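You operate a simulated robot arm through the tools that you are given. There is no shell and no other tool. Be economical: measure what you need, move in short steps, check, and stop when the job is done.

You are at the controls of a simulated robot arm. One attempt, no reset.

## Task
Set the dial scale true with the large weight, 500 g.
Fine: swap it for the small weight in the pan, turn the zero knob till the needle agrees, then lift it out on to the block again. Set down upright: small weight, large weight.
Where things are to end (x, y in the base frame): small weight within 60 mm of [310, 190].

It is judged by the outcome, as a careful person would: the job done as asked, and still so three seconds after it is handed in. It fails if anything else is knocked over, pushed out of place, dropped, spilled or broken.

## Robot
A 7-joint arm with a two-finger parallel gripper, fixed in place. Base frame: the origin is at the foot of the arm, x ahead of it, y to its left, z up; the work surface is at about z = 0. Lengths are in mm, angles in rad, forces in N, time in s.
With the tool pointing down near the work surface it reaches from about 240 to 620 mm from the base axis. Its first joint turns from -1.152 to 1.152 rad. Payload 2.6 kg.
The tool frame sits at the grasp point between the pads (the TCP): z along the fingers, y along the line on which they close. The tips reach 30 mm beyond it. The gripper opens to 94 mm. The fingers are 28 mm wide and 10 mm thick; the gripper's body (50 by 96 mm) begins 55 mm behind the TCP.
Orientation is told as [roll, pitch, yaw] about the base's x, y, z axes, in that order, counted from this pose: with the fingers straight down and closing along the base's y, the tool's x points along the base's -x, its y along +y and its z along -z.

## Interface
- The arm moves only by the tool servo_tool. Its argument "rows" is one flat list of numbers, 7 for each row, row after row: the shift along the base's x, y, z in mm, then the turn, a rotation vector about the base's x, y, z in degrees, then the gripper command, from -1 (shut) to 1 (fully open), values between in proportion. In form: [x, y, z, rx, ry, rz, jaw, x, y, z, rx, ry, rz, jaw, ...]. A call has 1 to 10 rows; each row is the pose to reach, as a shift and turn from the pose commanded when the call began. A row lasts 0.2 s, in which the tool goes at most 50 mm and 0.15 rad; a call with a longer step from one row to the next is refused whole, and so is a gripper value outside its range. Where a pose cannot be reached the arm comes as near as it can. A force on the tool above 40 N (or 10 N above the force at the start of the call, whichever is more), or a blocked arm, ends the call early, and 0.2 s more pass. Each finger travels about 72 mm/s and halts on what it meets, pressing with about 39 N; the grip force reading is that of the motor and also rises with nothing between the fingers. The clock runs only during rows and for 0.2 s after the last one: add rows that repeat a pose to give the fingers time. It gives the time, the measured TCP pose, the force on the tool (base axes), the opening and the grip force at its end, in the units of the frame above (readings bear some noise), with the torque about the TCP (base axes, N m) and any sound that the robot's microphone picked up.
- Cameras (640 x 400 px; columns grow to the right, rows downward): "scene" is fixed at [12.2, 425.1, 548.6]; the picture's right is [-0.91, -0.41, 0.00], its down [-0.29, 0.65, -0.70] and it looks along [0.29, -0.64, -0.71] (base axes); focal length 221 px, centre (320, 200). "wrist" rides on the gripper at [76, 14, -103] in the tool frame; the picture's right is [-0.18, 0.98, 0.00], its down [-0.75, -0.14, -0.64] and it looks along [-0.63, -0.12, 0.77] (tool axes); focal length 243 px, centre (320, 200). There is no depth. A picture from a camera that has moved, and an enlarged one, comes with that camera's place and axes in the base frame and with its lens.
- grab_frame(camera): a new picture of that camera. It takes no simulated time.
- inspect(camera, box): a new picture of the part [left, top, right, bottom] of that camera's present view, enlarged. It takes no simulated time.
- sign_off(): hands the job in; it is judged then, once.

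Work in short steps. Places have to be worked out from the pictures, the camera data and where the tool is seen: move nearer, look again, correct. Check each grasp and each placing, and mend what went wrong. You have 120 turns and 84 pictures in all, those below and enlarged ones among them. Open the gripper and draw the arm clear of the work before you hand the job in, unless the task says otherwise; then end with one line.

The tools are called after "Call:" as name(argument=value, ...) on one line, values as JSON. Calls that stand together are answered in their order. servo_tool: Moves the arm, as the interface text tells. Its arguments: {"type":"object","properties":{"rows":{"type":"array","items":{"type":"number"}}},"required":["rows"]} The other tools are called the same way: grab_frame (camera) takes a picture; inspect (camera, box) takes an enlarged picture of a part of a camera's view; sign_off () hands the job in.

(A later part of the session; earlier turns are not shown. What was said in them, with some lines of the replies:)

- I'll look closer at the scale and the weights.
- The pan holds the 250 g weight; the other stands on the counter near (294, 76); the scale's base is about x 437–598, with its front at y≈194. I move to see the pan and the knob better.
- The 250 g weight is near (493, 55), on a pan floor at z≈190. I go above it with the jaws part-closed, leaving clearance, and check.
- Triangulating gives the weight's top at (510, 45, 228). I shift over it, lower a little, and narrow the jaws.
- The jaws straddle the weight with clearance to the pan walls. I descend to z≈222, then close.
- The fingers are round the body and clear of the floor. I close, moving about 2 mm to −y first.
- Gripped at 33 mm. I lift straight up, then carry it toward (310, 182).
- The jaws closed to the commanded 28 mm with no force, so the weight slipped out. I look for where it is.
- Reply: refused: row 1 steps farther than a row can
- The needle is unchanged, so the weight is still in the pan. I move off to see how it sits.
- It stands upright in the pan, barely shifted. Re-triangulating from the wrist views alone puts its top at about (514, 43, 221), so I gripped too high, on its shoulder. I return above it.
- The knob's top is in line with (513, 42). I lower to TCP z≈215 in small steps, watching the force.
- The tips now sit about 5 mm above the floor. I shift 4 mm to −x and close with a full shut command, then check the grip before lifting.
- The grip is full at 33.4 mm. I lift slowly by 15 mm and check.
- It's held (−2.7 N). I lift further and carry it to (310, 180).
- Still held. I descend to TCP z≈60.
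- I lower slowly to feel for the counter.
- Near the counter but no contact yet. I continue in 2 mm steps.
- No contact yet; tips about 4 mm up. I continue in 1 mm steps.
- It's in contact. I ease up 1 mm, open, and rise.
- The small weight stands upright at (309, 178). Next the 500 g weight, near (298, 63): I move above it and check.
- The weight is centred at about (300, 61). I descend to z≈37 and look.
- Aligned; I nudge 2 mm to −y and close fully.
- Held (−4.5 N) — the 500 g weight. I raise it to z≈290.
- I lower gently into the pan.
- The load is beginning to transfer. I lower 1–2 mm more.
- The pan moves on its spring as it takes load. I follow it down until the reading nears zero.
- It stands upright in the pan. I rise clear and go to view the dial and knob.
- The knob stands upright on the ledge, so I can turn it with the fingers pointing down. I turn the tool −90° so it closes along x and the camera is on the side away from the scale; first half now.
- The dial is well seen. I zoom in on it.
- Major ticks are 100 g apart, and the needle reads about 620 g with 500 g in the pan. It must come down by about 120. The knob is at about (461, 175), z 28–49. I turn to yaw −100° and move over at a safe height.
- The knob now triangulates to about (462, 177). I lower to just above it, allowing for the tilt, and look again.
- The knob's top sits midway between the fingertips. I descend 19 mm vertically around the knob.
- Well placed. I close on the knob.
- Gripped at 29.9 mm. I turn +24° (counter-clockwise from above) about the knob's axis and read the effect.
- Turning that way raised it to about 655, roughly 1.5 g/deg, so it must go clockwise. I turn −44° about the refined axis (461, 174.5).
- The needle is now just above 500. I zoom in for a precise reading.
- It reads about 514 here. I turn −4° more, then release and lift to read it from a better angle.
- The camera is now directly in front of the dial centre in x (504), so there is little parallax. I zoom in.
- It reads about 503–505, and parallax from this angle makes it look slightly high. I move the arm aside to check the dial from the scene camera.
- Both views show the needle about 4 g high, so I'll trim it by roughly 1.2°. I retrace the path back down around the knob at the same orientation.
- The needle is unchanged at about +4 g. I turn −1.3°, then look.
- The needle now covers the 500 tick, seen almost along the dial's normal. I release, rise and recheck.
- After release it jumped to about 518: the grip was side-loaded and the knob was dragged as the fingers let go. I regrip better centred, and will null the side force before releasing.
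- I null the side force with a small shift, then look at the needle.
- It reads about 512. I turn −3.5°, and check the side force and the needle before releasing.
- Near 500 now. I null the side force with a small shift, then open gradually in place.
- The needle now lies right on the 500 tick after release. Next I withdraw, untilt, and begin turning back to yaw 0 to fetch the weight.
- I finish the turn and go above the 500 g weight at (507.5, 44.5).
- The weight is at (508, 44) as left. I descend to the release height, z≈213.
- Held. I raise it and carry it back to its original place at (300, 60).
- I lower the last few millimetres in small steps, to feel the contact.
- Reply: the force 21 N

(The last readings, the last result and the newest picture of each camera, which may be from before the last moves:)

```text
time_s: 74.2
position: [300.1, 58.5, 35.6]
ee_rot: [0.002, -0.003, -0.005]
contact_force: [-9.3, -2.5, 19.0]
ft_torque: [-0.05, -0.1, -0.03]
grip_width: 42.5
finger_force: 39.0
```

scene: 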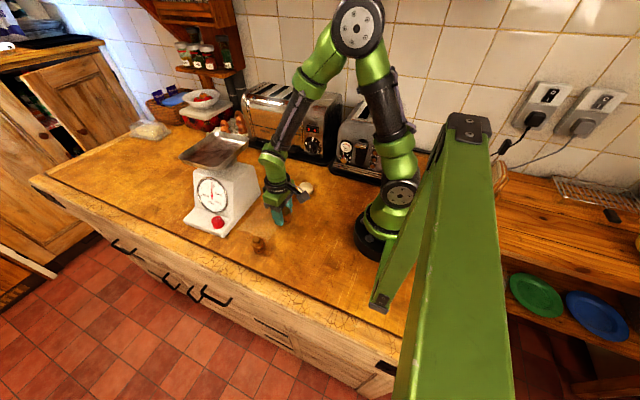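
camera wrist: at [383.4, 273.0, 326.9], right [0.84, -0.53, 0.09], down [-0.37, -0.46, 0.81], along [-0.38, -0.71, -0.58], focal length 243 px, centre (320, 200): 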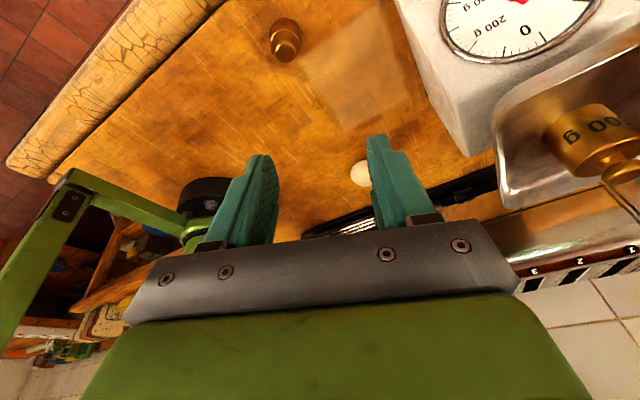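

It's on the counter. I ease up 0.7 mm, open, and rise clear.

Call:
servo_tool(rows=[0, 0, 0.7, 0, 0, 0, -1, 0, 0, 0.7, 0, 0, 0, 0, 0, 0, 0.7, 0, 0, 0, 0.5, 0, 0, 0.7, 0, 0, 0, 0.5, 0, 0, 20, 0, 0, 0, 0.5, 0, 0, 60, 0, 0, 0, 0.5, 0, 0, 105, 0, 0, 0, 0.6, 0, 0, 150, 0, 0, 0, 0.6, 0, 0, 200, 0, 0, 0, 0.6])

Call:
inspect(camera="scene", box=[180, 130, 320, 260])

Call:
grab_frame(camera="wrist")

```text
time_s: 76.2
position: [300.1, 59.0, 234.6]
ee_rot: [0.003, 0.0, -0.003]
contact_force: [0.6, 1.1, 0.8]
ft_torque: [0.0, -0.02, 0.04]
grip_width: 75.2
finger_force: 0.0
```

```text
3.08 times, centred on (250, 195) of scene
camera zoom: at [12.2, 425.1, 548.6], right [-0.91, -0.41, 0.0], down [-0.29, 0.65, -0.7], along [0.29, -0.64, -0.71], focal length 679 px, centre (535, 215)
```

zoom: 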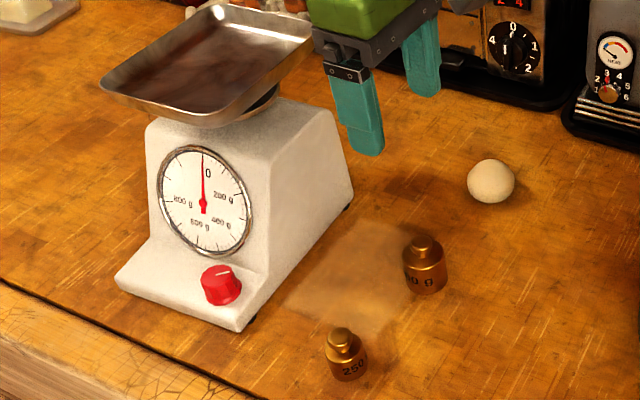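

```text
6 pictures are left
camera wrist: at [223.5, 74.4, 337.5], right [0.19, 0.98, 0.0], down [0.75, -0.14, 0.64], along [0.63, -0.12, -0.77], focal length 243 px, centre (320, 200)
```

wrist: 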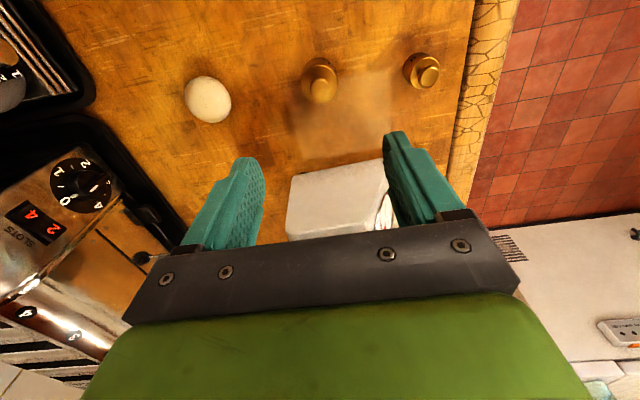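

Both weights stand upright, and the empty scale's needle lies at 0. I raise the arm clear and take one last look at the dial.

Call:
servo_tool(rows=[0, 0, 45, 0, 0, 0, 0.6, -10, 0, 90, 0, 0, 0, 0.8, -15, 0, 140, 0, 0, 0, 1])

Call:
inspect(camera="scene", box=[190, 170, 240, 220])

Call:
grab_frame(camera="scene")

```text
refused: row 3 steps farther than a row can; nothing moved
```

```text
8.00 times, centred on (215, 195) of scene
camera zoom: at [12.2, 425.1, 548.6], right [-0.91, -0.41, 0.0], down [-0.29, 0.65, -0.7], along [0.29, -0.64, -0.71], focal length 1765 px, centre (1160, 240)
```

zoom: 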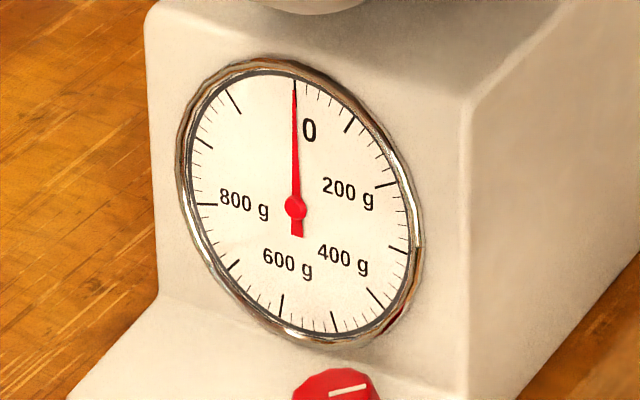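

```text
4 pictures are left
```

scene: 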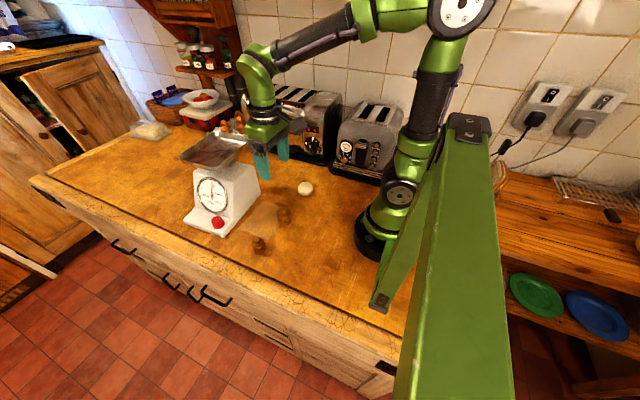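

The needle is at 0 with the pan empty, so the setting held. I raise the arm clear, then hand in.

Call:
servo_tool(rows=[0, 0, 40, 0, 0, 0, 0.8, -5, 0, 80, 0, 0, 0, 1, -10, 0, 120, 0, 0, 0, 1, -10, 0, 140, 0, 0, 0, 1])

Call:
sign_off()

```text
time_s: 77.2
position: [290.6, 57.8, 374.7]
ee_rot: [0.0, -0.002, -0.004]
contact_force: [-0.5, -0.2, -0.5]
ft_torque: [0.0, 0.02, -0.02]
grip_width: 94.2
finger_force: 0.1
```

```text
The job is handed in.
```

The scale is set true: it read 500 g with the large weight in the pan and 0 when empty. The large weight is upright back in its place near (300, 59) and the small one upright at about (309, 178), though working the knob may have shifted the scale a few millimetres.
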